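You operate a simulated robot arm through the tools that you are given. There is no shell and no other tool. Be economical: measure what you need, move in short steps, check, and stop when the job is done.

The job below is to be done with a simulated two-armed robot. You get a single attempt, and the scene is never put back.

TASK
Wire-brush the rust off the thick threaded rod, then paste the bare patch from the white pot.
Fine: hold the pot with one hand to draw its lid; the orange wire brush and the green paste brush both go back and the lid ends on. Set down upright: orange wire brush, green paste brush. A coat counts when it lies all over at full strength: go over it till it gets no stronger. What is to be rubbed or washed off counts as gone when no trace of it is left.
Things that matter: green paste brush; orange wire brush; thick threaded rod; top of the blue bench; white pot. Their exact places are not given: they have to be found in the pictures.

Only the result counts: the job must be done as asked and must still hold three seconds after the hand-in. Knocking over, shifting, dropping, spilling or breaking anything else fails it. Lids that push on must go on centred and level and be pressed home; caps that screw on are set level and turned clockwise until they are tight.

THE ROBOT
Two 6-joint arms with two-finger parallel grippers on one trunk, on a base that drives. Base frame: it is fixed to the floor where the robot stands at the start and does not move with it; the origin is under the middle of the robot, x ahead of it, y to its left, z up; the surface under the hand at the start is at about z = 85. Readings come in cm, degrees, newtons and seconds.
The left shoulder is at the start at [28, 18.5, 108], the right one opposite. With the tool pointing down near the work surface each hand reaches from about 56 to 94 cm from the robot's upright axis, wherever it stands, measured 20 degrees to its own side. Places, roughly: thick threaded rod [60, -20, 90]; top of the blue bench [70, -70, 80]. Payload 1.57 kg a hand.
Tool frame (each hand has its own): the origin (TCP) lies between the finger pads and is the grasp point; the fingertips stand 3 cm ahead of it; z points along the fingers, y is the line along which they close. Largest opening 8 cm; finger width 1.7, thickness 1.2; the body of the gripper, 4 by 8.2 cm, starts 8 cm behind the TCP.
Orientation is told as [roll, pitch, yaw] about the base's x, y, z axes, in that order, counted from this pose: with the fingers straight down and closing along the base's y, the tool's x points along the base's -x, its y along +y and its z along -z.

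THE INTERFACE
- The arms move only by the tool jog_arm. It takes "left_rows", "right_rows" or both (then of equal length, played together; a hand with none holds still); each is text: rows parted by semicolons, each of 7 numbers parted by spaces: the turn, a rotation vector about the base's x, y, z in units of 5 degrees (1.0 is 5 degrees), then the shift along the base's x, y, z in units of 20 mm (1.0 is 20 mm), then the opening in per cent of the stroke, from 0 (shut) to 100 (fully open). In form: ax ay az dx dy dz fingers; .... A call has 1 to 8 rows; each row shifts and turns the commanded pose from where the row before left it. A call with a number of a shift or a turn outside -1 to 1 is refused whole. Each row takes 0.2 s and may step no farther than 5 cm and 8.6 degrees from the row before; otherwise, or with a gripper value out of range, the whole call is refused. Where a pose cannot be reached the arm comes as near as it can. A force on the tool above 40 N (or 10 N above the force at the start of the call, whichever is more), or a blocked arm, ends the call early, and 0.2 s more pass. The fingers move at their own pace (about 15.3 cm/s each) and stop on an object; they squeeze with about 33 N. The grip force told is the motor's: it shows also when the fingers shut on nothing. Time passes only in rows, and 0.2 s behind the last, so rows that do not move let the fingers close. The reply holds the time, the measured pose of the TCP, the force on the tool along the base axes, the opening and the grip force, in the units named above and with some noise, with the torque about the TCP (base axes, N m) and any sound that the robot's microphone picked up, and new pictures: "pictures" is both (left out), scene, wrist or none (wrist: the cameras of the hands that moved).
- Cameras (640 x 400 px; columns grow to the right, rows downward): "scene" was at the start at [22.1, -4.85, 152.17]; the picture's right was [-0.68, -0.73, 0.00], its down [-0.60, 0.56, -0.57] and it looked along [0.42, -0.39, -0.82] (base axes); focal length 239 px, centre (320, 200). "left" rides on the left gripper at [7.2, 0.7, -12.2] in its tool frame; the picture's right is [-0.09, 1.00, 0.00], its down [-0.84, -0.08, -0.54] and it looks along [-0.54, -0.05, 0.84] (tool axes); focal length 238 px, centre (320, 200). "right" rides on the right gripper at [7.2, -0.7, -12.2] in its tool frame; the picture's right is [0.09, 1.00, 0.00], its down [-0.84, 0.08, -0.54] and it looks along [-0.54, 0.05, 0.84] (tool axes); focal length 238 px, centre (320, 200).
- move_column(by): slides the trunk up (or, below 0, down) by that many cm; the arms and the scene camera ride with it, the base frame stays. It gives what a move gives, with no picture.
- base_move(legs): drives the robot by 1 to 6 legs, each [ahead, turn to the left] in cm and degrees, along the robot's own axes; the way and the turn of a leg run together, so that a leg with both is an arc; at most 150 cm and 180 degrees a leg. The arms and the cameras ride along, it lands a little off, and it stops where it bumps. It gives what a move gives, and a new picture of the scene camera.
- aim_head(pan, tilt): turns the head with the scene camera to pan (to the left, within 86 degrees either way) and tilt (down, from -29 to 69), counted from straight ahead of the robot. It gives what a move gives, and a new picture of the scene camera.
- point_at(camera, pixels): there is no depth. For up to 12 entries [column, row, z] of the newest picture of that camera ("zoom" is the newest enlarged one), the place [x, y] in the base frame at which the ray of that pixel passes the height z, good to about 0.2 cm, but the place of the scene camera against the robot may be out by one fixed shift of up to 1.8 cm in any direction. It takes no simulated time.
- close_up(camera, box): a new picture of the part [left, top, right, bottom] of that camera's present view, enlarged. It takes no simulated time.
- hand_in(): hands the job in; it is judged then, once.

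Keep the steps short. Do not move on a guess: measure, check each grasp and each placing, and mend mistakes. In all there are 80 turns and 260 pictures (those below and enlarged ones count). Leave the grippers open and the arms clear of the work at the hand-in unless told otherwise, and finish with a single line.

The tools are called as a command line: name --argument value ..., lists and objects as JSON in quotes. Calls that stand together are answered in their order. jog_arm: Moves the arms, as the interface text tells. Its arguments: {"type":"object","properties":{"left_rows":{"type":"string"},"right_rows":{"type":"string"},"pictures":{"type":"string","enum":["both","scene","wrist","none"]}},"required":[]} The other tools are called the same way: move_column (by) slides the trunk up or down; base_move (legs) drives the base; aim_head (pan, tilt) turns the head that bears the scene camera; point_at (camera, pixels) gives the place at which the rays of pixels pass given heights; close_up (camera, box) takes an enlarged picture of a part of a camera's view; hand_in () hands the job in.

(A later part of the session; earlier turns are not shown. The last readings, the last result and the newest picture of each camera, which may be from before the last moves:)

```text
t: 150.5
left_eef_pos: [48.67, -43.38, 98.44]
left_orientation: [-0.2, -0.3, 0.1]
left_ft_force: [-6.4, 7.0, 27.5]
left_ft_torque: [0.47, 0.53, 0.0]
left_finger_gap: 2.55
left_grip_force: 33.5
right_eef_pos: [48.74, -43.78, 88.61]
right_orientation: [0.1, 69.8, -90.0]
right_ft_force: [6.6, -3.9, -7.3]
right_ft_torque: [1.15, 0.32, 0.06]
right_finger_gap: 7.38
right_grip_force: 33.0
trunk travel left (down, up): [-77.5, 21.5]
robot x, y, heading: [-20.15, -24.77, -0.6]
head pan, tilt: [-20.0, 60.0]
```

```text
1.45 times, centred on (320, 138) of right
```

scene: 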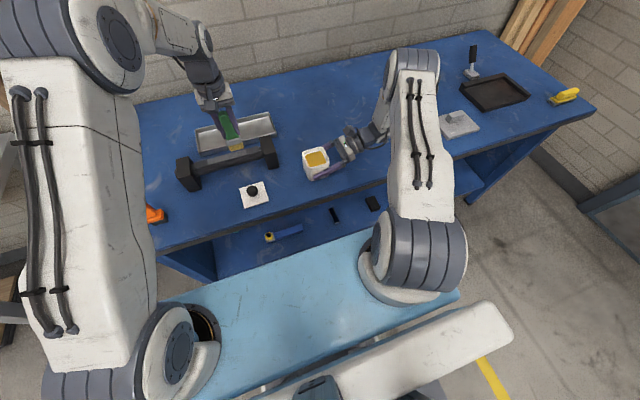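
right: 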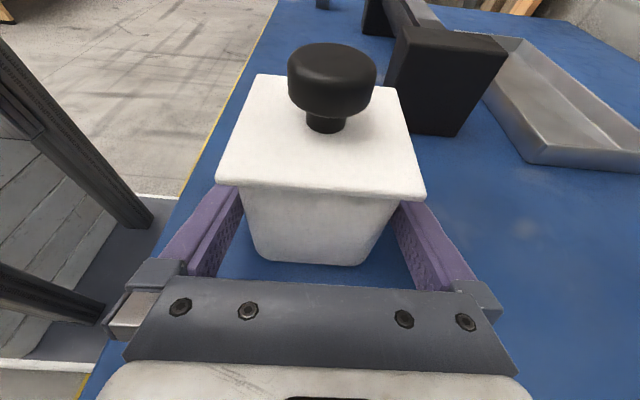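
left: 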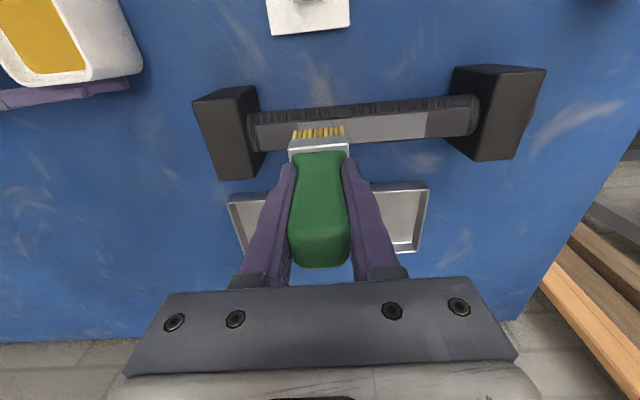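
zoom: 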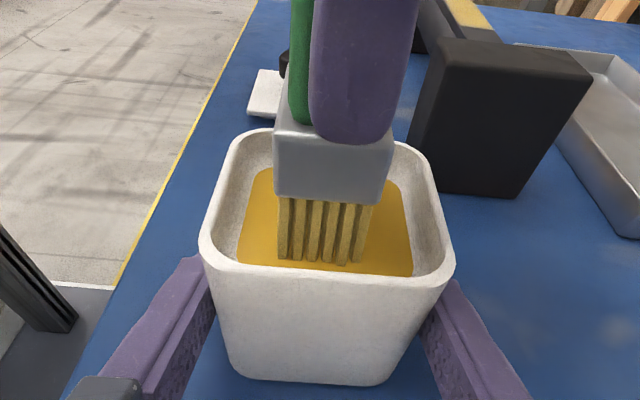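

jog_arm --left_rows "0 0 0 0 0 0.3 0;0 0 0 0 0 1 0;0 0 0 0 0 1 0;0 0 0 0 0 1 0;0 0 0 0 0 1 0;0 0 0 0 0 1 0;0 0 0 0 0 0.8 0;0 0 0 0 1 0 0" --pictures "none"

jog_arm --left_rows "0 0 0 0 1 0 0;0 0 0 0 1 0 0;0 0 0 0.7 1 0 0;0 0 0 0.7 1 0 0;0 0 0 0.7 1 0 0;0 0 0 0.7 1 0 0;0 0 0 0.7 1 0 0;0 0 0 0.7 1 0 0" --pictures "none"

jog_arm --left_rows "0 0 0 0.7 1 0 0;0 0 0 0.2 0.5 -1 0;0 0 0 0 0 -1 0;0 0 0 0 0 -1 0;0 0 0 0 0 -1 0;0 0 0 0 0 -0.8 0;0 0 0 0 0 0 0" --pictures "none"

close_up --camera "scene" --box '[190, 110, 280, 190]'

```text
t: 152.3
left_eef_pos: [48.73, -41.58, 110.6]
left_orientation: [-0.2, -0.3, 0.1]
left_ft_force: [0.0, -0.4, -0.8]
left_ft_torque: [0.01, -0.01, -0.04]
left_finger_gap: 2.59
left_grip_force: 33.2
right_eef_pos: [48.77, -43.74, 88.62]
right_orientation: [0.0, 70.0, -90.0]
right_ft_force: [-0.4, 1.1, 1.9]
right_ft_torque: [-0.15, -0.04, -0.01]
right_finger_gap: 7.36
right_grip_force: 33.2
trunk travel left (down, up): [-77.5, 21.5]
robot x, y, heading: [-19.5, -24.79, -0.6]
head pan, tilt: [-20.0, 60.0]
```

```text
t: 154.1
left_eef_pos: [57.2, -25.38, 110.57]
left_orientation: [-0.1, -0.1, 0.1]
left_ft_force: [0.2, -1.0, 0.0]
left_ft_torque: [0.03, -0.04, -0.03]
left_finger_gap: 2.56
left_grip_force: 32.8
right_eef_pos: [48.86, -43.75, 88.59]
right_orientation: [0.1, 70.0, -89.9]
right_ft_force: [1.4, 0.7, 1.4]
right_ft_torque: [-0.14, 0.05, -0.02]
right_finger_gap: 7.41
right_grip_force: 33.4
trunk travel left (down, up): [-77.5, 21.5]
robot x, y, heading: [-19.93, -24.94, -0.6]
head pan, tilt: [-20.0, 60.0]
```

```text
t: 155.7
left_eef_pos: [58.83, -22.52, 100.81]
left_orientation: [-0.1, -0.2, 0.1]
left_ft_force: [0.0, 0.1, -1.5]
left_ft_torque: [0.0, -0.02, -0.02]
left_finger_gap: 2.57
left_grip_force: 33.2
right_eef_pos: [48.75, -43.73, 88.53]
right_orientation: [0.0, 69.9, -90.0]
right_ft_force: [-0.5, -1.1, 2.4]
right_ft_torque: [-0.05, 0.06, 0.02]
right_finger_gap: 7.4
right_grip_force: 33.2
trunk travel left (down, up): [-77.5, 21.5]
robot x, y, heading: [-20.11, -25.14, -0.8]
head pan, tilt: [-20.0, 60.0]
```

```text
5.00 times, centred on (235, 150) of scene
```

zoom: 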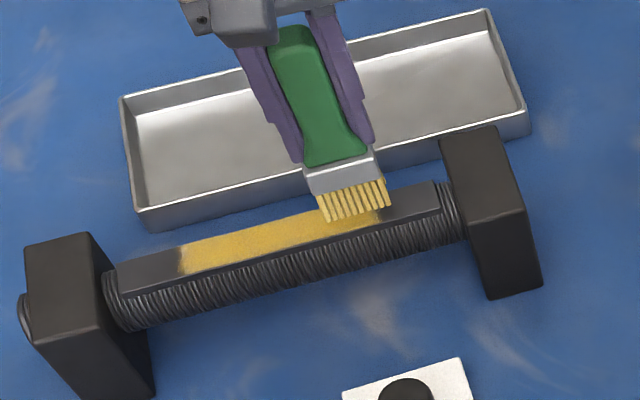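

jog_arm --left_rows "0 0 0 0 0 -0.5 0;0 0 0 0 0 -0.17 0;0 0 0 0 0 -0.05 0;0 0 0 0 0 0 0" --pictures "none"

jog_arm --left_rows "0 0 0 0 0 -0.04 0;0 0 0 0 0 0 0" --pictures "none"

```text
t: 156.7
left_eef_pos: [58.8, -22.52, 99.57]
left_orientation: [-0.1, -0.1, 0.1]
left_ft_force: [0.1, 0.0, -1.5]
left_ft_torque: [0.0, 0.03, 0.01]
left_finger_gap: 2.55
left_grip_force: 32.9
right_eef_pos: [48.71, -43.72, 88.48]
right_orientation: [0.1, 70.0, -89.9]
right_ft_force: [-0.5, -0.8, 3.3]
right_ft_torque: [-0.09, 0.04, -0.01]
right_finger_gap: 7.37
right_grip_force: 33.1
trunk travel left (down, up): [-77.5, 21.5]
robot x, y, heading: [-19.69, -24.71, -0.6]
head pan, tilt: [-20.0, 60.0]
```

```text
t: 157.3
left_eef_pos: [58.88, -22.38, 99.47]
left_orientation: [-0.1, -0.3, 0.1]
left_ft_force: [-1.0, -0.8, 4.6]
left_ft_torque: [0.08, 0.09, 0.0]
left_finger_gap: 2.53
left_grip_force: 33.0
right_eef_pos: [48.82, -43.65, 88.55]
right_orientation: [0.1, 69.9, -89.9]
right_ft_force: [1.2, 0.5, 0.0]
right_ft_torque: [0.07, 0.0, -0.05]
right_finger_gap: 7.35
right_grip_force: 32.4
trunk travel left (down, up): [-77.5, 21.5]
robot x, y, heading: [-19.63, -24.87, -0.8]
head pan, tilt: [-20.0, 60.0]
```

Contact. Sweep with overlap past both ends and along both long edges.

jog_arm --left_rows "0 0 0 0.2 -0.3 -0.06 0;0 0 0 0 -0.3 0 0;0 0 0 -0.45 0 0 0;0 0 0 0 0.4 0 0;0 0 0 0.45 0 0 0;0 0 0 0 -0.4 0 0;0 0 0 0 0.6 0 0;0 0 0 0 0.6 0 0" --pictures "none"

jog_arm --left_rows "0 0 0 0 0.7 0 0;0 0 0 0 0.7 0 0;0 0 0 0 0.7 0 0;0 0 0 0 0.7 0 0;0 0 0 0 0.7 0 0;0 0 0 0 0.7 0 0;0 0 0 0 0.5 0 0;0 0 0 -0.45 0 0 0" --pictures "none"

jog_arm --left_rows "0 0 0 0 -0.5 -0.02 0;0 0 0 0.45 0 0 0;0 0 0 0 0.5 0 0;0 0 0 -0.45 0 0 0;0 0 0 0 -0.7 0 0;0 0 0 0 -0.7 0 0;0 0 0 0 -0.7 0 0;0 0 0 0 -0.7 0 0" --pictures "none"

jog_arm --left_rows "0 0 0 0 -0.7 -0.02 0;0 0 0 0 -0.7 0 0;0 0 0 0 -0.7 0 0;0 0 0 0 -0.7 0 0;0 0 0 0 -0.2 0 0;0 0 0 0.22 0.7 0 0;0 0 0 0 0.7 0 0;0 0 0 0 0.7 0 0" --pictures "none"

jog_arm --left_rows "0 0 0 0 0.7 0 0;0 0 0 0 0.7 0 0;0 0 0 0 0.7 0 0;0 0 0 0 0.7 0 0;0 0 0 0 0.7 0 0;0 0 0 0 0.2 0.4 0;0 0 0 -0.5 1 1 0;0 0 0 -1 1 1 0" --pictures "none"

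jog_arm --left_rows "0 0 0 -1 1 1 0;0 0 0 -1 1 1 0;0 0 0 -0.5 1 1 0;0 0 0 0 0 1 0;0 0 0 0 0 0 0" --pictures "both"

close_up --camera "scene" --box '[190, 130, 270, 180]'

close_up --camera "left" --box '[100, 120, 340, 270]'

```text
t: 159.1
left_eef_pos: [59.38, -21.43, 99.44]
left_orientation: [-0.2, -0.6, 0.2]
left_ft_force: [0.8, -10.9, 29.9]
left_ft_torque: [-0.33, 0.22, 0.07]
left_finger_gap: 2.54
left_grip_force: 32.9
right_eef_pos: [48.62, -43.87, 88.52]
right_orientation: [0.2, 69.9, -89.8]
right_ft_force: [0.3, -0.1, 0.0]
right_ft_torque: [0.01, -0.01, 0.01]
right_finger_gap: 7.38
right_grip_force: 33.0
trunk travel left (down, up): [-77.5, 21.5]
robot x, y, heading: [-19.57, -24.95, -0.7]
head pan, tilt: [-20.0, 60.0]
```

```text
t: 160.9
left_eef_pos: [58.75, -11.58, 99.4]
left_orientation: [0.1, -0.8, 0.2]
left_ft_force: [9.3, 1.2, 26.5]
left_ft_torque: [0.16, -0.39, -0.02]
left_finger_gap: 2.57
left_grip_force: 32.8
right_eef_pos: [48.65, -43.73, 88.65]
right_orientation: [0.1, 70.1, -89.8]
right_ft_force: [-0.4, 0.3, -0.2]
right_ft_torque: [-0.01, 0.01, -0.01]
right_finger_gap: 7.37
right_grip_force: 33.3
trunk travel left (down, up): [-77.5, 21.5]
robot x, y, heading: [-19.63, -25.19, -0.9]
head pan, tilt: [-20.0, 60.0]
```

```text
t: 162.7
left_eef_pos: [58.38, -17.33, 99.54]
left_orientation: [-0.1, -0.4, 0.1]
left_ft_force: [0.1, 7.3, 28.7]
left_ft_torque: [0.66, -0.08, -0.08]
left_finger_gap: 2.55
left_grip_force: 32.9
right_eef_pos: [48.74, -43.81, 88.67]
right_orientation: [0.3, 70.0, -89.8]
right_ft_force: [0.3, 0.4, 0.0]
right_ft_torque: [-0.04, 0.01, 0.0]
right_finger_gap: 7.37
right_grip_force: 33.2
trunk travel left (down, up): [-77.5, 21.5]
robot x, y, heading: [-19.66, -24.79, -0.6]
head pan, tilt: [-20.0, 60.0]
```

```text
t: 164.5
left_eef_pos: [58.87, -19.38, 99.37]
left_orientation: [-0.1, -0.4, 0.1]
left_ft_force: [0.6, -6.3, 24.1]
left_ft_torque: [-0.34, -0.01, 0.08]
left_finger_gap: 2.55
left_grip_force: 33.0
right_eef_pos: [48.78, -43.81, 88.6]
right_orientation: [0.3, 70.0, -89.8]
right_ft_force: [0.3, -0.6, 1.1]
right_ft_torque: [-0.01, -0.01, 0.02]
right_finger_gap: 7.37
right_grip_force: 32.3
trunk travel left (down, up): [-77.5, 21.5]
robot x, y, heading: [-20.01, -24.76, -0.7]
head pan, tilt: [-20.0, 60.0]
```

```text
t: 166.3
left_eef_pos: [55.95, -7.85, 103.92]
left_orientation: [-0.1, -0.1, 0.1]
left_ft_force: [-0.4, 1.0, -1.8]
left_ft_torque: [0.03, -0.05, 0.0]
left_finger_gap: 2.57
left_grip_force: 32.9
right_eef_pos: [48.77, -43.68, 88.65]
right_orientation: [0.0, 70.1, -89.9]
right_ft_force: [-1.6, 2.2, 4.6]
right_ft_torque: [-0.2, 0.01, -0.05]
right_finger_gap: 7.39
right_grip_force: 32.8
trunk travel left (down, up): [-77.5, 21.5]
robot x, y, heading: [-19.56, -24.84, -0.8]
head pan, tilt: [-20.0, 60.0]
```

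```text
t: 167.5
left_eef_pos: [50.81, -1.77, 111.8]
left_orientation: [-0.1, -0.3, 0.1]
left_ft_force: [-0.1, -0.3, -0.5]
left_ft_torque: [0.0, -0.02, -0.02]
left_finger_gap: 2.53
left_grip_force: 32.6
right_eef_pos: [48.67, -43.81, 88.53]
right_orientation: [-0.1, 70.0, -89.9]
right_ft_force: [-0.6, 0.2, 2.5]
right_ft_torque: [0.09, 0.1, -0.03]
right_finger_gap: 7.36
right_grip_force: 32.5
trunk travel left (down, up): [-77.5, 21.5]
robot x, y, heading: [-19.63, -24.78, -0.9]
head pan, tilt: [-20.0, 60.0]
```

scene: 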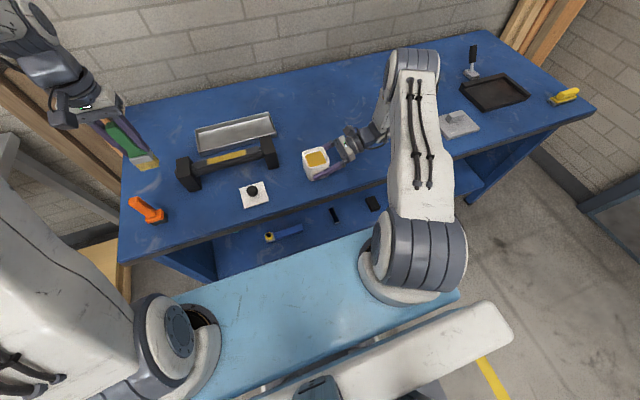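
left: 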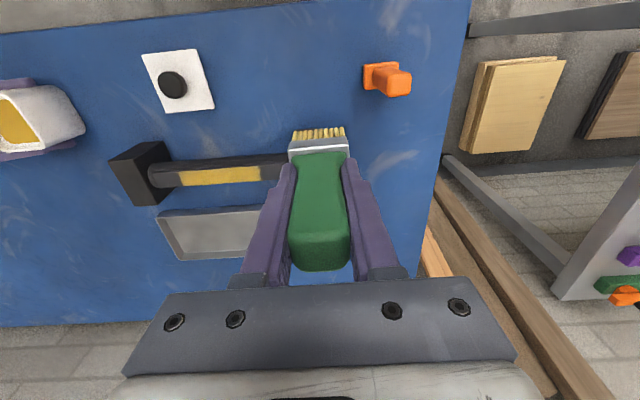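

```text
8.00 times, centred on (230, 155) of scene
```

zoom: 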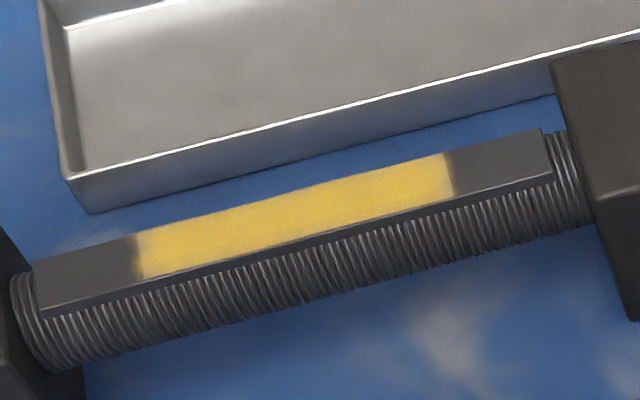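

```text
2.67 times, centred on (220, 195) of left
```

zoom: 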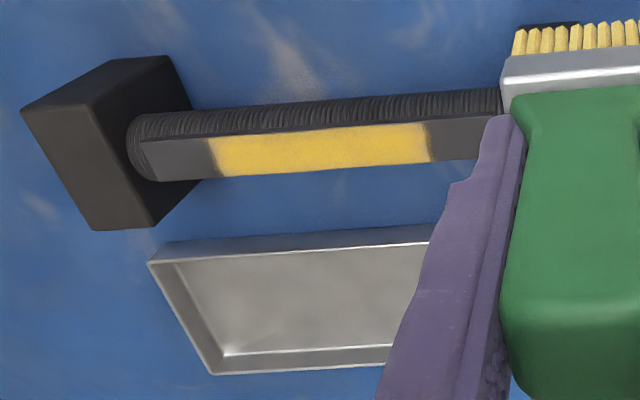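

close_up --camera "left" --box '[170, 155, 270, 195]'

close_up --camera "scene" --box '[200, 145, 250, 172]'

```text
6.40 times, centred on (220, 175) of left
```

zoom: 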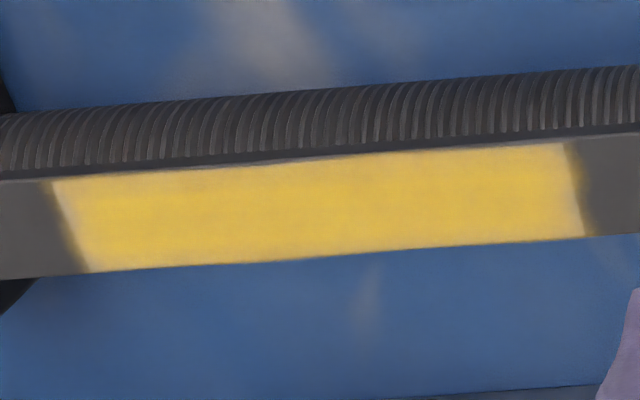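

```text
12.80 times, centred on (225, 158) of scene
```

zoom: 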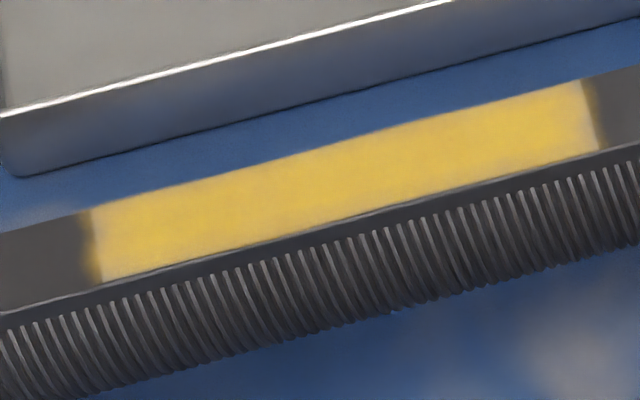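

Nearly uniform; one more set of passes to be sure it gets no stronger, focusing on the ends.

jog_arm --left_rows "0 0 0 1 -1 0 0;0 0 0 1 -1 0 0;0 0 0 1 -1 0 0;0 0 0 1 -1 0 0;0 0 0 0 -1 -1 0;0 0 0 0 0 -1 0;0 0 0 0 0 -1 0;0 0 0 0 0 -1 0" --pictures "none"

jog_arm --left_rows "0 0 0 0 0 -1 0;0 0 0 0 0 -0.9 0;0 0 0 0 0 -0.25 0;0 0 0 0 0 -0.06 0;0 0 0 0 0 0 0" --pictures "none"

close_up --camera "scene" --box '[190, 120, 270, 180]'

```text
t: 169.3
left_eef_pos: [58.88, -11.9, 103.81]
left_orientation: [-0.1, -0.2, 0.2]
left_ft_force: [0.2, 0.1, -0.9]
left_ft_torque: [0.01, 0.0, 0.03]
left_finger_gap: 2.55
left_grip_force: 33.4
right_eef_pos: [48.8, -43.8, 88.4]
right_orientation: [0.1, 70.0, -89.8]
right_ft_force: [0.1, 0.2, 1.8]
right_ft_torque: [0.12, 0.16, 0.07]
right_finger_gap: 7.36
right_grip_force: 33.0
trunk travel left (down, up): [-77.5, 21.5]
robot x, y, heading: [-19.86, -24.92, -0.8]
head pan, tilt: [-20.0, 60.0]
```

```text
t: 170.5
left_eef_pos: [58.89, -11.92, 99.47]
left_orientation: [-0.1, -0.2, 0.1]
left_ft_force: [0.1, -0.3, -0.5]
left_ft_torque: [0.0, 0.03, -0.01]
left_finger_gap: 2.58
left_grip_force: 33.1
right_eef_pos: [48.81, -43.82, 88.6]
right_orientation: [0.1, 69.9, -89.9]
right_ft_force: [-0.1, 0.2, 2.6]
right_ft_torque: [0.07, 0.12, -0.01]
right_finger_gap: 7.36
right_grip_force: 33.0
trunk travel left (down, up): [-77.5, 21.5]
robot x, y, heading: [-19.73, -24.74, -0.7]
head pan, tilt: [-20.0, 60.0]
```

```text
6.67 times, centred on (230, 150) of scene
```

zoom: 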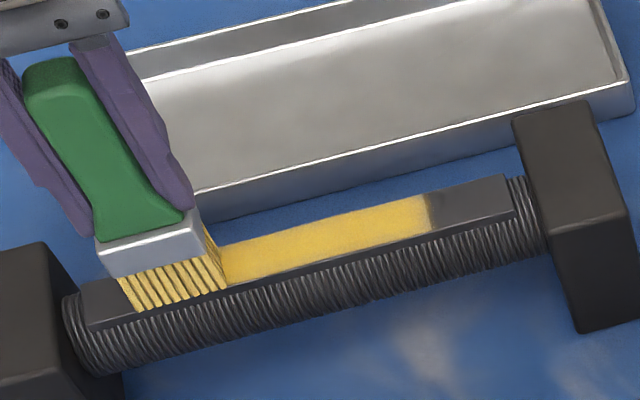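

jog_arm --left_rows "0 0 0 0 0 -0.13 0;0 0 0 0.2 0 0 0;0 0 0 -0.4 0 0 0;0 0 0 0 -0.5 0 0;0 0 0 0.4 0 0 0;0 0 0 0 0.5 0 0;0 0 0 -0.2 0 0 0;0 0 0 0 -0.7 0 0" --pictures "none"

jog_arm --left_rows "0 0 0 0 -0.7 0 0;0 0 0 0 -0.7 0 0;0 0 0 0 -0.7 0 0;0 0 0 0 -0.7 0 0;0 0 0 0 -0.7 0 0;0 0 0 0 -0.7 0 0;0 0 0 0 -0.7 0 0;0 0 0 0 -0.3 0 0" --pictures "none"

jog_arm --left_rows "0 0 0 0.2 0 -0.02 0;0 0 0 -0.4 0 0 0;0 0 0 0 0.5 0 0;0 0 0 0.4 0 0 0;0 0 0 0 -0.5 0 0;0 0 0 -0.2 0 0 0;0 0 0 0 0.7 0 0;0 0 0 0 0.7 0 0" --pictures "none"

jog_arm --left_rows "0 0 0 0 0.7 0 0;0 0 0 0 0.7 0 0;0 0 0 0 0.7 0 0;0 0 0 0 0.7 0 0;0 0 0 0 0.7 0 0;0 0 0 0 0.7 0 0;0 0 0 0 0.2 0.4 0;0 0 0 -0.5 1 1 0" --pictures "none"

jog_arm --left_rows "0 0 0 -0.5 1 1 0;0 0 0 0 1 1 0;0 0 0 0 1 1 0;0 0 0 0 1 1 0;0 0 0 0 1 1 0;0 0 0 0 1 0 0;0 0 0 0 0 0 0" --pictures "none"

close_up --camera "scene" --box '[200, 145, 250, 172]'

close_up --camera "left" --box '[60, 100, 260, 225]'

```text
t: 172.3
left_eef_pos: [58.8, -13.02, 99.35]
left_orientation: [0.1, -0.3, 0.2]
left_ft_force: [-0.6, 9.0, 24.9]
left_ft_torque: [0.49, -0.03, -0.05]
left_finger_gap: 2.57
left_grip_force: 33.1
right_eef_pos: [48.73, -43.65, 88.63]
right_orientation: [0.2, 70.0, -89.8]
right_ft_force: [-0.5, 0.2, 1.0]
right_ft_torque: [-0.06, -0.02, 0.02]
right_finger_gap: 7.37
right_grip_force: 32.6
trunk travel left (down, up): [-77.5, 21.5]
robot x, y, heading: [-20.14, -24.96, -0.6]
head pan, tilt: [-20.0, 60.0]
```

```text
t: 174.1
left_eef_pos: [58.91, -23.5, 99.39]
left_orientation: [0.0, -0.4, 0.2]
left_ft_force: [-0.9, 10.0, 27.7]
left_ft_torque: [0.7, 0.07, -0.02]
left_finger_gap: 2.56
left_grip_force: 32.9
right_eef_pos: [48.66, -43.71, 88.52]
right_orientation: [0.2, 70.0, -89.8]
right_ft_force: [-0.1, 0.0, -0.2]
right_ft_torque: [-0.02, -0.01, -0.05]
right_finger_gap: 7.39
right_grip_force: 33.0
trunk travel left (down, up): [-77.5, 21.5]
robot x, y, heading: [-19.85, -24.63, -0.8]
head pan, tilt: [-20.0, 60.0]
```

```text
t: 175.9
left_eef_pos: [58.96, -20.86, 99.5]
left_orientation: [-0.3, -0.6, 0.1]
left_ft_force: [0.1, -12.0, 33.3]
left_ft_torque: [-0.35, 0.21, 0.1]
left_finger_gap: 2.56
left_grip_force: 32.8
right_eef_pos: [48.59, -43.79, 88.67]
right_orientation: [0.3, 70.0, -89.7]
right_ft_force: [-0.4, 0.0, -0.2]
right_ft_torque: [0.0, -0.01, -0.03]
right_finger_gap: 7.38
right_grip_force: 32.6
trunk travel left (down, up): [-77.5, 21.5]
robot x, y, heading: [-19.39, -24.77, -0.5]
head pan, tilt: [-20.0, 60.0]
```

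```text
t: 177.7
left_eef_pos: [57.62, -9.91, 101.78]
left_orientation: [0.0, -0.1, 0.2]
left_ft_force: [0.0, -0.5, -1.8]
left_ft_torque: [-0.01, -0.03, 0.02]
left_finger_gap: 2.55
left_grip_force: 32.7
right_eef_pos: [48.78, -43.7, 88.57]
right_orientation: [0.0, 70.1, -90.0]
right_ft_force: [-0.4, 1.8, 3.7]
right_ft_torque: [-0.16, 0.08, -0.08]
right_finger_gap: 7.4
right_grip_force: 33.0
trunk travel left (down, up): [-77.5, 21.5]
robot x, y, heading: [-20.14, -24.71, -0.5]
head pan, tilt: [-20.0, 60.0]
```

```text
t: 179.3
left_eef_pos: [56.9, 1.99, 112.07]
left_orientation: [-0.1, -0.2, 0.1]
left_ft_force: [0.9, -0.1, -1.0]
left_ft_torque: [-0.02, -0.02, 0.02]
left_finger_gap: 2.57
left_grip_force: 33.1
right_eef_pos: [48.74, -43.79, 88.56]
right_orientation: [0.1, 70.0, -89.9]
right_ft_force: [0.1, 0.8, 3.2]
right_ft_torque: [0.1, 0.07, -0.03]
right_finger_gap: 7.37
right_grip_force: 32.8
trunk travel left (down, up): [-77.5, 21.5]
robot x, y, heading: [-19.62, -25.07, -0.6]
head pan, tilt: [-20.0, 60.0]
```

```text
12.80 times, centred on (225, 158) of scene
```

zoom: 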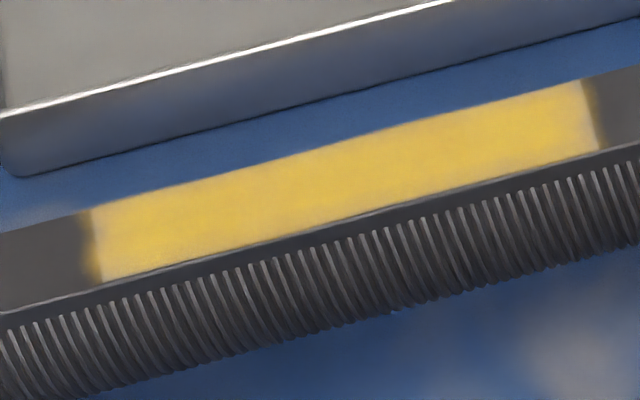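

```text
3.20 times, centred on (160, 162) of left
```

zoom: 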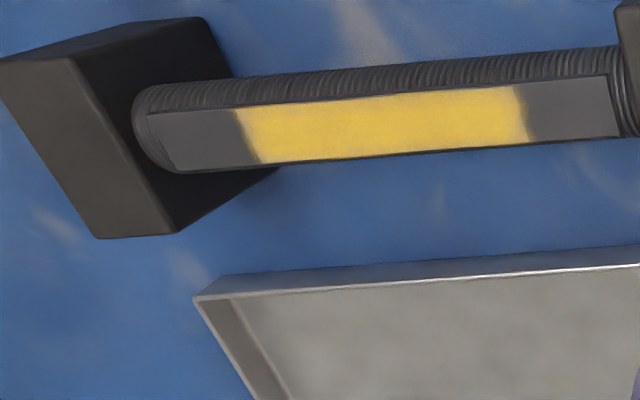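

No stronger than before: the coat is saturated. Return the green brush to its spot (62.3, 8.6).

jog_arm --left_rows "0 0 0 0.7 0.85 0 0;0 0 0 0.7 0.85 0 0;0 0 0 0.7 0.85 0 0;0 0 0 0.6 0.75 0 0;0 0 0 0 0 -1 0;0 0 0 0 0 -1 0;0 0 0 0 0 -1 0;0 0 0 0 0 -1 0" --pictures "none"

jog_arm --left_rows "0 0 0 0 0 -1 0;0 0 0 0 0 -1 0;0 0 0 0 0 -1 0;0 0 0 0 0 -1 0;0 0 0 0 0 -1 0;0 0 0 0 0 -0.5 0;0 0 0 0 0 0 0" --pictures "none"

close_up --camera "scene" --box '[90, 110, 200, 230]'

jog_arm --left_rows "0 0 0 0 0 -0.1 0;0 0 0 0 0 0 0" --pictures "none"

jog_arm --left_rows "0 0 0 0 0 -0.07 0;0 0 0 0 0 0 0" --pictures "none"

```text
t: 181.1
left_eef_pos: [62.26, 8.66, 104.01]
left_orientation: [-0.2, -0.3, 0.0]
left_ft_force: [0.3, 0.2, -0.3]
left_ft_torque: [-0.03, -0.02, 0.03]
left_finger_gap: 2.54
left_grip_force: 33.3
right_eef_pos: [48.69, -43.71, 88.52]
right_orientation: [0.2, 70.0, -89.9]
right_ft_force: [0.5, -0.6, 3.2]
right_ft_torque: [0.09, 0.13, 0.09]
right_finger_gap: 7.39
right_grip_force: 33.2
trunk travel left (down, up): [-77.5, 21.5]
robot x, y, heading: [-19.86, -24.92, -0.6]
head pan, tilt: [-20.0, 60.0]
```

```text
t: 182.7
left_eef_pos: [62.3, 8.59, 92.95]
left_orientation: [-0.1, -0.3, 0.1]
left_ft_force: [-0.6, -1.1, -1.3]
left_ft_torque: [-0.03, -0.01, 0.01]
left_finger_gap: 2.56
left_grip_force: 32.9
right_eef_pos: [48.77, -43.77, 88.54]
right_orientation: [0.0, 69.9, -89.9]
right_ft_force: [0.1, -1.2, 1.9]
right_ft_torque: [0.02, 0.11, 0.0]
right_finger_gap: 7.38
right_grip_force: 33.2
trunk travel left (down, up): [-77.5, 21.5]
robot x, y, heading: [-19.93, -24.79, -0.9]
head pan, tilt: [-20.0, 60.0]
```

```text
3.33 times, centred on (145, 170) of scene
```

zoom: 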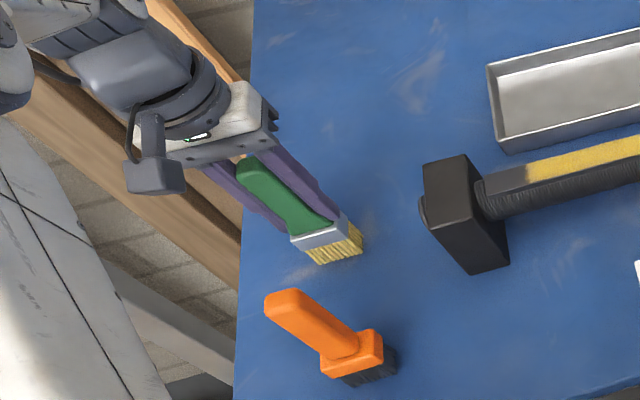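

```text
t: 183.3
left_eef_pos: [62.23, 8.65, 92.7]
left_orientation: [-0.1, -0.3, 0.1]
left_ft_force: [0.2, -0.5, 0.1]
left_ft_torque: [-0.01, 0.01, -0.01]
left_finger_gap: 2.56
left_grip_force: 33.2
right_eef_pos: [48.72, -43.67, 88.48]
right_orientation: [0.0, 69.9, -89.9]
right_ft_force: [-0.2, 0.0, 1.9]
right_ft_torque: [0.04, 0.06, 0.01]
right_finger_gap: 7.37
right_grip_force: 33.2
trunk travel left (down, up): [-77.5, 21.5]
robot x, y, heading: [-20.15, -24.72, -0.6]
head pan, tilt: [-20.0, 60.0]
```

```text
t: 183.9
left_eef_pos: [62.31, 8.56, 92.67]
left_orientation: [-0.1, -0.2, 0.1]
left_ft_force: [-0.1, 0.8, -1.3]
left_ft_torque: [0.01, -0.03, -0.03]
left_finger_gap: 2.55
left_grip_force: 33.2
right_eef_pos: [48.71, -43.87, 88.61]
right_orientation: [0.0, 70.0, -89.9]
right_ft_force: [-0.1, -0.1, 2.3]
right_ft_torque: [0.0, 0.05, 0.03]
right_finger_gap: 7.37
right_grip_force: 33.0
trunk travel left (down, up): [-77.5, 21.5]
robot x, y, heading: [-19.66, -24.62, -1.1]
head pan, tilt: [-20.0, 60.0]
```

jog_arm --left_rows "0 0 0 0 0 -0.07 0;0 0 0 0 0 0 0" --pictures "none"

jog_arm --left_rows "0 0 0 0 0 -0.06 0;0 0 0 0 0 0 0" --pictures "none"

jog_arm --left_rows "0 0 0 0 0 -0.05 0;0 0 0 0 0 0 0" --pictures "none"

```text
t: 184.5
left_eef_pos: [62.28, 8.61, 92.69]
left_orientation: [-0.1, -0.3, 0.1]
left_ft_force: [-0.7, 0.7, -0.9]
left_ft_torque: [-0.02, -0.03, -0.01]
left_finger_gap: 2.55
left_grip_force: 33.3
right_eef_pos: [48.72, -43.71, 88.5]
right_orientation: [0.0, 70.0, -89.9]
right_ft_force: [0.2, 0.5, 2.8]
right_ft_torque: [0.05, 0.03, 0.0]
right_finger_gap: 7.39
right_grip_force: 33.2
trunk travel left (down, up): [-77.5, 21.5]
robot x, y, heading: [-19.65, -24.91, -0.5]
head pan, tilt: [-20.0, 60.0]
```

```text
t: 185.1
left_eef_pos: [62.34, 8.53, 92.46]
left_orientation: [-0.1, -0.2, 0.1]
left_ft_force: [1.1, -0.7, -1.1]
left_ft_torque: [0.0, -0.04, -0.01]
left_finger_gap: 2.54
left_grip_force: 33.4
right_eef_pos: [48.7, -43.72, 88.51]
right_orientation: [0.0, 70.1, -89.9]
right_ft_force: [-0.1, -0.7, 2.1]
right_ft_torque: [-0.01, 0.04, 0.06]
right_finger_gap: 7.38
right_grip_force: 33.4
trunk travel left (down, up): [-77.5, 21.5]
robot x, y, heading: [-19.81, -24.89, -0.8]
head pan, tilt: [-20.0, 60.0]
```

```text
t: 185.7
left_eef_pos: [62.35, 8.45, 92.34]
left_orientation: [-0.2, -0.1, 0.2]
left_ft_force: [0.3, 0.1, -0.4]
left_ft_torque: [0.0, -0.02, -0.01]
left_finger_gap: 2.56
left_grip_force: 32.5
right_eef_pos: [48.75, -43.74, 88.37]
right_orientation: [0.0, 70.0, -89.9]
right_ft_force: [-0.1, -0.3, 1.2]
right_ft_torque: [-0.04, 0.0, 0.01]
right_finger_gap: 7.35
right_grip_force: 32.8
trunk travel left (down, up): [-77.5, 21.5]
robot x, y, heading: [-20.21, -24.86, -0.8]
head pan, tilt: [-20.0, 60.0]
```

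jog_arm --left_rows "0 0 0 0 0 -0.05 0;0 0 0 0 0 0 0" --pictures "none"

jog_arm --left_rows "0 0 0 0 0 -0.05 0;0 0 0 0 0 0 0" --pictures "none"

jog_arm --left_rows "0 0 0 0 0 -0.04 0;0 0 0 0 0 0 0" --pictures "none"

```text
t: 186.3
left_eef_pos: [62.26, 8.64, 92.26]
left_orientation: [-0.2, -0.2, 0.1]
left_ft_force: [-0.3, -0.5, -0.4]
left_ft_torque: [0.01, 0.03, -0.03]
left_finger_gap: 2.58
left_grip_force: 33.0
right_eef_pos: [48.8, -43.66, 88.42]
right_orientation: [-0.1, 70.0, -89.9]
right_ft_force: [-1.1, 0.0, 2.2]
right_ft_torque: [0.0, 0.04, 0.0]
right_finger_gap: 7.36
right_grip_force: 32.8
trunk travel left (down, up): [-77.5, 21.5]
robot x, y, heading: [-19.6, -24.76, -0.8]
head pan, tilt: [-20.0, 60.0]
```

```text
t: 186.9
left_eef_pos: [62.26, 8.63, 92.26]
left_orientation: [-0.1, -0.3, 0.1]
left_ft_force: [-2.0, 0.5, 4.7]
left_ft_torque: [0.06, 0.06, 0.01]
left_finger_gap: 2.55
left_grip_force: 33.4
right_eef_pos: [48.65, -43.78, 88.56]
right_orientation: [0.1, 70.0, -89.8]
right_ft_force: [1.4, -0.1, -0.6]
right_ft_torque: [0.1, 0.02, -0.11]
right_finger_gap: 7.37
right_grip_force: 33.3
trunk travel left (down, up): [-77.5, 21.5]
robot x, y, heading: [-20.07, -24.79, -0.8]
head pan, tilt: [-20.0, 60.0]
```

```text
t: 187.5
left_eef_pos: [62.38, 8.42, 92.3]
left_orientation: [-0.2, -0.4, 0.2]
left_ft_force: [-2.2, -0.8, 9.9]
left_ft_torque: [-0.01, 0.11, 0.0]
left_finger_gap: 2.57
left_grip_force: 32.8
right_eef_pos: [48.62, -43.74, 88.59]
right_orientation: [0.1, 70.0, -89.9]
right_ft_force: [-0.4, -0.4, 0.3]
right_ft_torque: [0.04, 0.04, -0.02]
right_finger_gap: 7.38
right_grip_force: 32.4
trunk travel left (down, up): [-77.5, 21.5]
robot x, y, heading: [-19.71, -24.76, -0.8]
head pan, tilt: [-20.0, 60.0]
```

Brush stands on the bench (10 N). Release, rise, and check.

jog_arm --left_rows "0 0 0 0 0 0 50;0 0 0 0 0 0 70;0 0 0 0 0 0 70;0 0 0 0 0 1 70;0 0 0 0 0 1 70;0 0 0 0 0 1 70;0 0 0 0 0 1 70;0 0 0 0 0 1 70" --pictures "none"

jog_arm --left_rows "0 0 0 0 0 1 70;0 0 0 0 0 1 70;0 0 0 0 0 1 70;0 0 0 0 -1 1 60;0 0 0 0 -1 1 60;0 0 0 0 -1 0 60;0 0 0 -1 -1 0 60;0 0 0 -1 -1 0 60" --pictures "none"

close_up --camera "scene" --box '[90, 110, 200, 230]'

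jog_arm --left_rows "0 0 0 -1 -1 0 60;0 0 0 -1 -1 0 60;0 0 0 -1 -1 0 60;0 0 0 -1 -1 0 60;0 0 0 -1 -1 0 60;0 0 0 -1 -1 0 60;0 0 0 0 -1 0 60;0 0 0 0 -1 0 60" --pictures "none"

jog_arm --left_rows "0 0 0 0 -1 0 60;0 0 0 0 -1 0 60;0 0 0 0 -0.25 -1 60;0 0 0 0 0 -1 60;0 0 0 0 0 0 60" --pictures "wrist"

```text
t: 189.3
left_eef_pos: [62.22, 8.57, 102.15]
left_orientation: [-0.1, -0.3, 0.1]
left_ft_force: [0.0, -0.2, 0.3]
left_ft_torque: [0.04, 0.01, 0.01]
left_finger_gap: 5.63
left_grip_force: 0.0
right_eef_pos: [48.73, -43.74, 88.54]
right_orientation: [0.0, 70.0, -89.9]
right_ft_force: [0.1, -0.4, 1.9]
right_ft_torque: [-0.16, 0.06, -0.09]
right_finger_gap: 7.38
right_grip_force: 33.0
trunk travel left (down, up): [-77.5, 21.5]
robot x, y, heading: [-19.98, -24.99, -0.8]
head pan, tilt: [-20.0, 60.0]
```

```text
t: 191.1
left_eef_pos: [58.15, -1.25, 112.14]
left_orientation: [-0.1, -0.4, 0.1]
left_ft_force: [0.4, 0.3, -0.5]
left_ft_torque: [0.03, 0.0, -0.02]
left_finger_gap: 4.81
left_grip_force: 0.1
right_eef_pos: [48.73, -43.79, 88.47]
right_orientation: [0.0, 70.0, -90.0]
right_ft_force: [-1.8, -1.8, 2.1]
right_ft_torque: [-0.1, 0.0, -0.04]
right_finger_gap: 7.36
right_grip_force: 32.8
trunk travel left (down, up): [-77.5, 21.5]
robot x, y, heading: [-19.96, -24.82, -0.7]
head pan, tilt: [-20.0, 60.0]
```

```text
3.33 times, centred on (145, 170) of scene
```

zoom: 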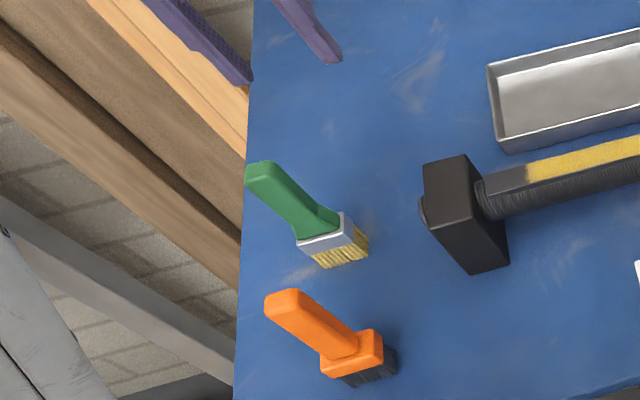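

```text
t: 192.9
left_eef_pos: [46.07, -17.31, 112.03]
left_orientation: [0.0, -0.2, 0.1]
left_ft_force: [0.0, 0.1, 1.2]
left_ft_torque: [0.02, -0.02, 0.02]
left_finger_gap: 4.78
left_grip_force: 0.0
right_eef_pos: [48.75, -43.73, 88.53]
right_orientation: [-0.1, 70.1, -89.8]
right_ft_force: [0.4, -0.8, 0.8]
right_ft_torque: [0.12, 0.0, 0.03]
right_finger_gap: 7.37
right_grip_force: 33.6
trunk travel left (down, up): [-77.5, 21.5]
robot x, y, heading: [-19.74, -24.83, -0.8]
head pan, tilt: [-20.0, 60.0]
```

```text
t: 194.1
left_eef_pos: [46.21, -21.79, 108.09]
left_orientation: [-0.1, -0.2, 0.2]
left_ft_force: [0.3, -0.3, -0.7]
left_ft_torque: [0.01, 0.01, 0.01]
left_finger_gap: 4.81
left_grip_force: 0.0
right_eef_pos: [48.7, -43.76, 88.53]
right_orientation: [0.0, 70.0, -89.9]
right_ft_force: [-0.4, 0.5, 1.2]
right_ft_torque: [-0.05, 0.04, 0.02]
right_finger_gap: 7.39
right_grip_force: 32.9
trunk travel left (down, up): [-77.5, 21.5]
robot x, y, heading: [-19.96, -24.71, -0.9]
head pan, tilt: [-20.0, 60.0]
5 turns are left
```

left: 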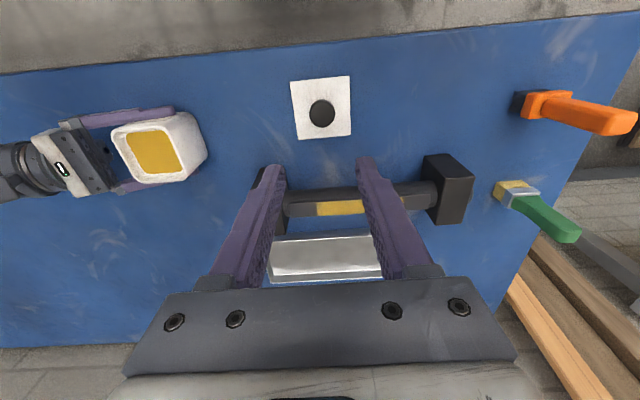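

5 turns are left, so I chain: regrasp the lid exactly where I released it, carry it over the pot to ~1.5 cm above seat, then check.

jog_arm --left_rows "0 0 0 0.12 0 -1 60;0 0 0 0 0 -1 60;0 0 0 0 0 -1 60;0 0 0 0 0 -1 60;0 0 0 0 0 -1 60;0 0 0 0 0 -1 60;0 0 0 0 0 -1 60;0 0 0 0 0 -1 60" --pictures "none"

jog_arm --left_rows "0 0 0 0 0 -1 60;0 0 0 0 0 -0.45 60;0 0 0 0 0 0 60;0 0 0 0 0 0 0;0 0 0 0 0 0 0;0 0 0 0 0 0 0;0 0 0 0 0 0.5 0;0 0 0 0 0 1 0" --pictures "none"

jog_arm --left_rows "0 0 0 0 0 1 0;0 0 0 0 0 1 0;0 0 0 0 0 1 0;0 0 0 0 0 1 0;0 0 0 0 0 1 0;0 0 0 0 0 1 0;0 0 0 0 0 1 0;0 0 0 0 -0.77 0 0" --pictures "none"

jog_arm --left_rows "0 0 0 0 -1 0 0;0 0 0 0 -1 0 0;0 0 0 0.13 -1 0 0;0 0 0 0.5 -1 0 0;0 0 0 0.5 -1 0 0;0 0 0 0 -1 0 0;0 0 0 0 -1 0 0;0 0 0 0 -1 0 0" --pictures "none"

jog_arm --left_rows "0 0 0 0 -1 0 0;0 0 0 0 -1 0 0;0 0 0 0 0 -1 0;0 0 0 0 0 -1 0;0 0 0 0 0 -1 0;0 0 0 0 0 -0.8 0;0 0 0 0 0 -0.5 0;0 0 0 0 0 0 0" --pictures "both"

close_up --camera "right" --box '[180, 0, 460, 275]'

close_up --camera "scene" --box '[280, 110, 360, 190]'

```text
t: 195.9
left_eef_pos: [46.47, -22.02, 91.85]
left_orientation: [-0.1, -0.3, 0.2]
left_ft_force: [0.0, 0.1, 0.4]
left_ft_torque: [0.0, 0.01, -0.01]
left_finger_gap: 4.81
left_grip_force: 0.0
right_eef_pos: [48.8, -43.75, 88.58]
right_orientation: [0.1, 70.0, -89.8]
right_ft_force: [-1.0, -0.4, 0.8]
right_ft_torque: [0.12, 0.1, 0.05]
right_finger_gap: 7.38
right_grip_force: 33.0
trunk travel left (down, up): [-77.5, 21.5]
robot x, y, heading: [-19.59, -24.92, -0.8]
head pan, tilt: [-20.0, 60.0]
```

```text
t: 197.7
left_eef_pos: [46.35, -22.05, 92.23]
left_orientation: [-0.1, -0.2, 0.2]
left_ft_force: [0.2, 0.5, -0.3]
left_ft_torque: [-0.01, -0.02, 0.01]
left_finger_gap: 3.26
left_grip_force: 33.0
right_eef_pos: [48.66, -43.77, 88.55]
right_orientation: [-0.1, 70.1, -89.8]
right_ft_force: [-1.3, -0.2, 2.5]
right_ft_torque: [-0.21, 0.01, -0.1]
right_finger_gap: 7.35
right_grip_force: 33.4
trunk travel left (down, up): [-77.5, 21.5]
robot x, y, heading: [-20.16, -24.12, -0.5]
head pan, tilt: [-20.0, 60.0]
```

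```text
t: 199.5
left_eef_pos: [46.57, -23.46, 106.13]
left_orientation: [-0.2, -0.2, 0.3]
left_ft_force: [-0.3, 0.5, -0.4]
left_ft_torque: [0.01, -0.01, 0.01]
left_finger_gap: 3.19
left_grip_force: 33.0
right_eef_pos: [48.73, -43.79, 88.62]
right_orientation: [0.0, 69.9, -89.9]
right_ft_force: [-0.5, -0.9, 1.4]
right_ft_torque: [0.06, 0.06, 0.03]
right_finger_gap: 7.38
right_grip_force: 33.4
trunk travel left (down, up): [-77.5, 21.5]
robot x, y, heading: [-19.74, -24.89, -0.5]
head pan, tilt: [-20.0, 60.0]
```

```text
t: 201.3
left_eef_pos: [48.78, -39.55, 106.16]
left_orientation: [-0.1, -0.2, 0.0]
left_ft_force: [-0.5, -0.1, -0.8]
left_ft_torque: [-0.05, -0.02, 0.01]
left_finger_gap: 3.21
left_grip_force: 33.2
right_eef_pos: [48.72, -43.71, 88.55]
right_orientation: [0.1, 70.1, -89.9]
right_ft_force: [0.0, -0.7, 1.4]
right_ft_torque: [0.12, 0.07, 0.08]
right_finger_gap: 7.39
right_grip_force: 32.5
trunk travel left (down, up): [-77.5, 21.5]
robot x, y, heading: [-20.21, -24.84, -0.6]
head pan, tilt: [-20.0, 60.0]
```

```text
t: 203.1
left_eef_pos: [48.7, -43.38, 97.55]
left_orientation: [0.0, -0.2, 0.0]
left_ft_force: [0.5, 0.0, -0.7]
left_ft_torque: [-0.03, 0.02, 0.01]
left_finger_gap: 3.21
left_grip_force: 33.1
right_eef_pos: [48.73, -43.72, 88.49]
right_orientation: [0.1, 70.0, -89.9]
right_ft_force: [0.1, -0.4, 1.4]
right_ft_torque: [-0.02, 0.09, 0.04]
right_finger_gap: 7.36
right_grip_force: 33.3
trunk travel left (down, up): [-77.5, 21.5]
robot x, y, heading: [-20.1, -24.89, -1.0]
head pan, tilt: [-20.0, 60.0]
```

scene: 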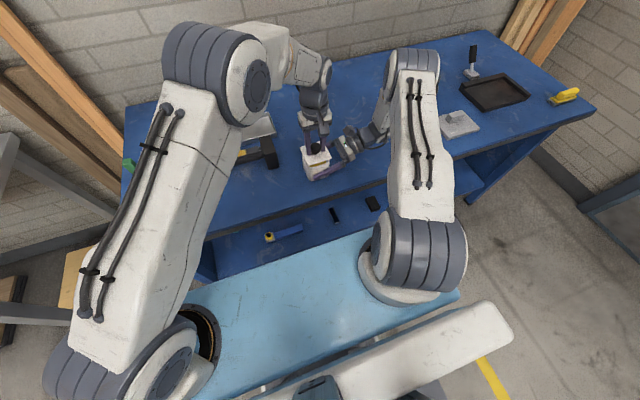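
left: 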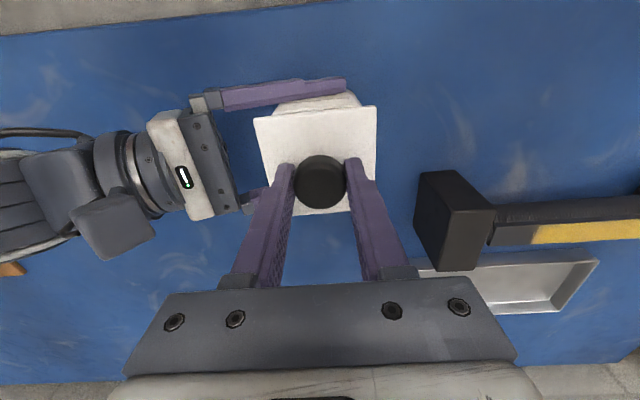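

```text
1.45 times, centred on (320, 138) of right
```

zoom: 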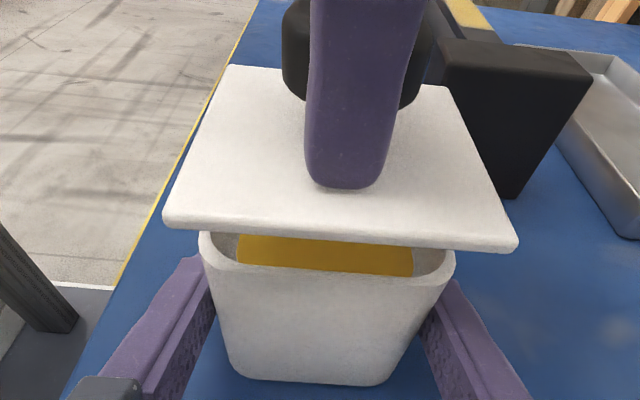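

```text
5.00 times, centred on (320, 150) of scene
4 turns are left
```

zoom: 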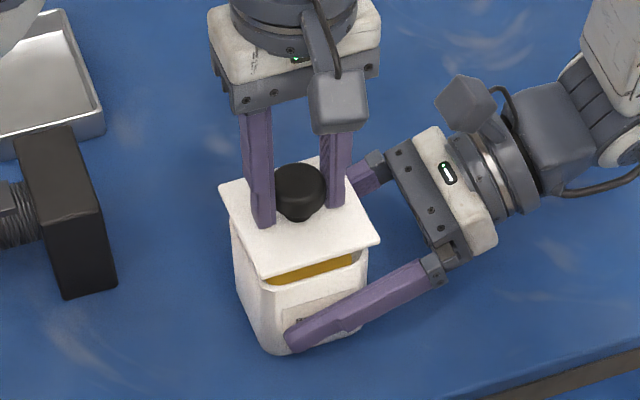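

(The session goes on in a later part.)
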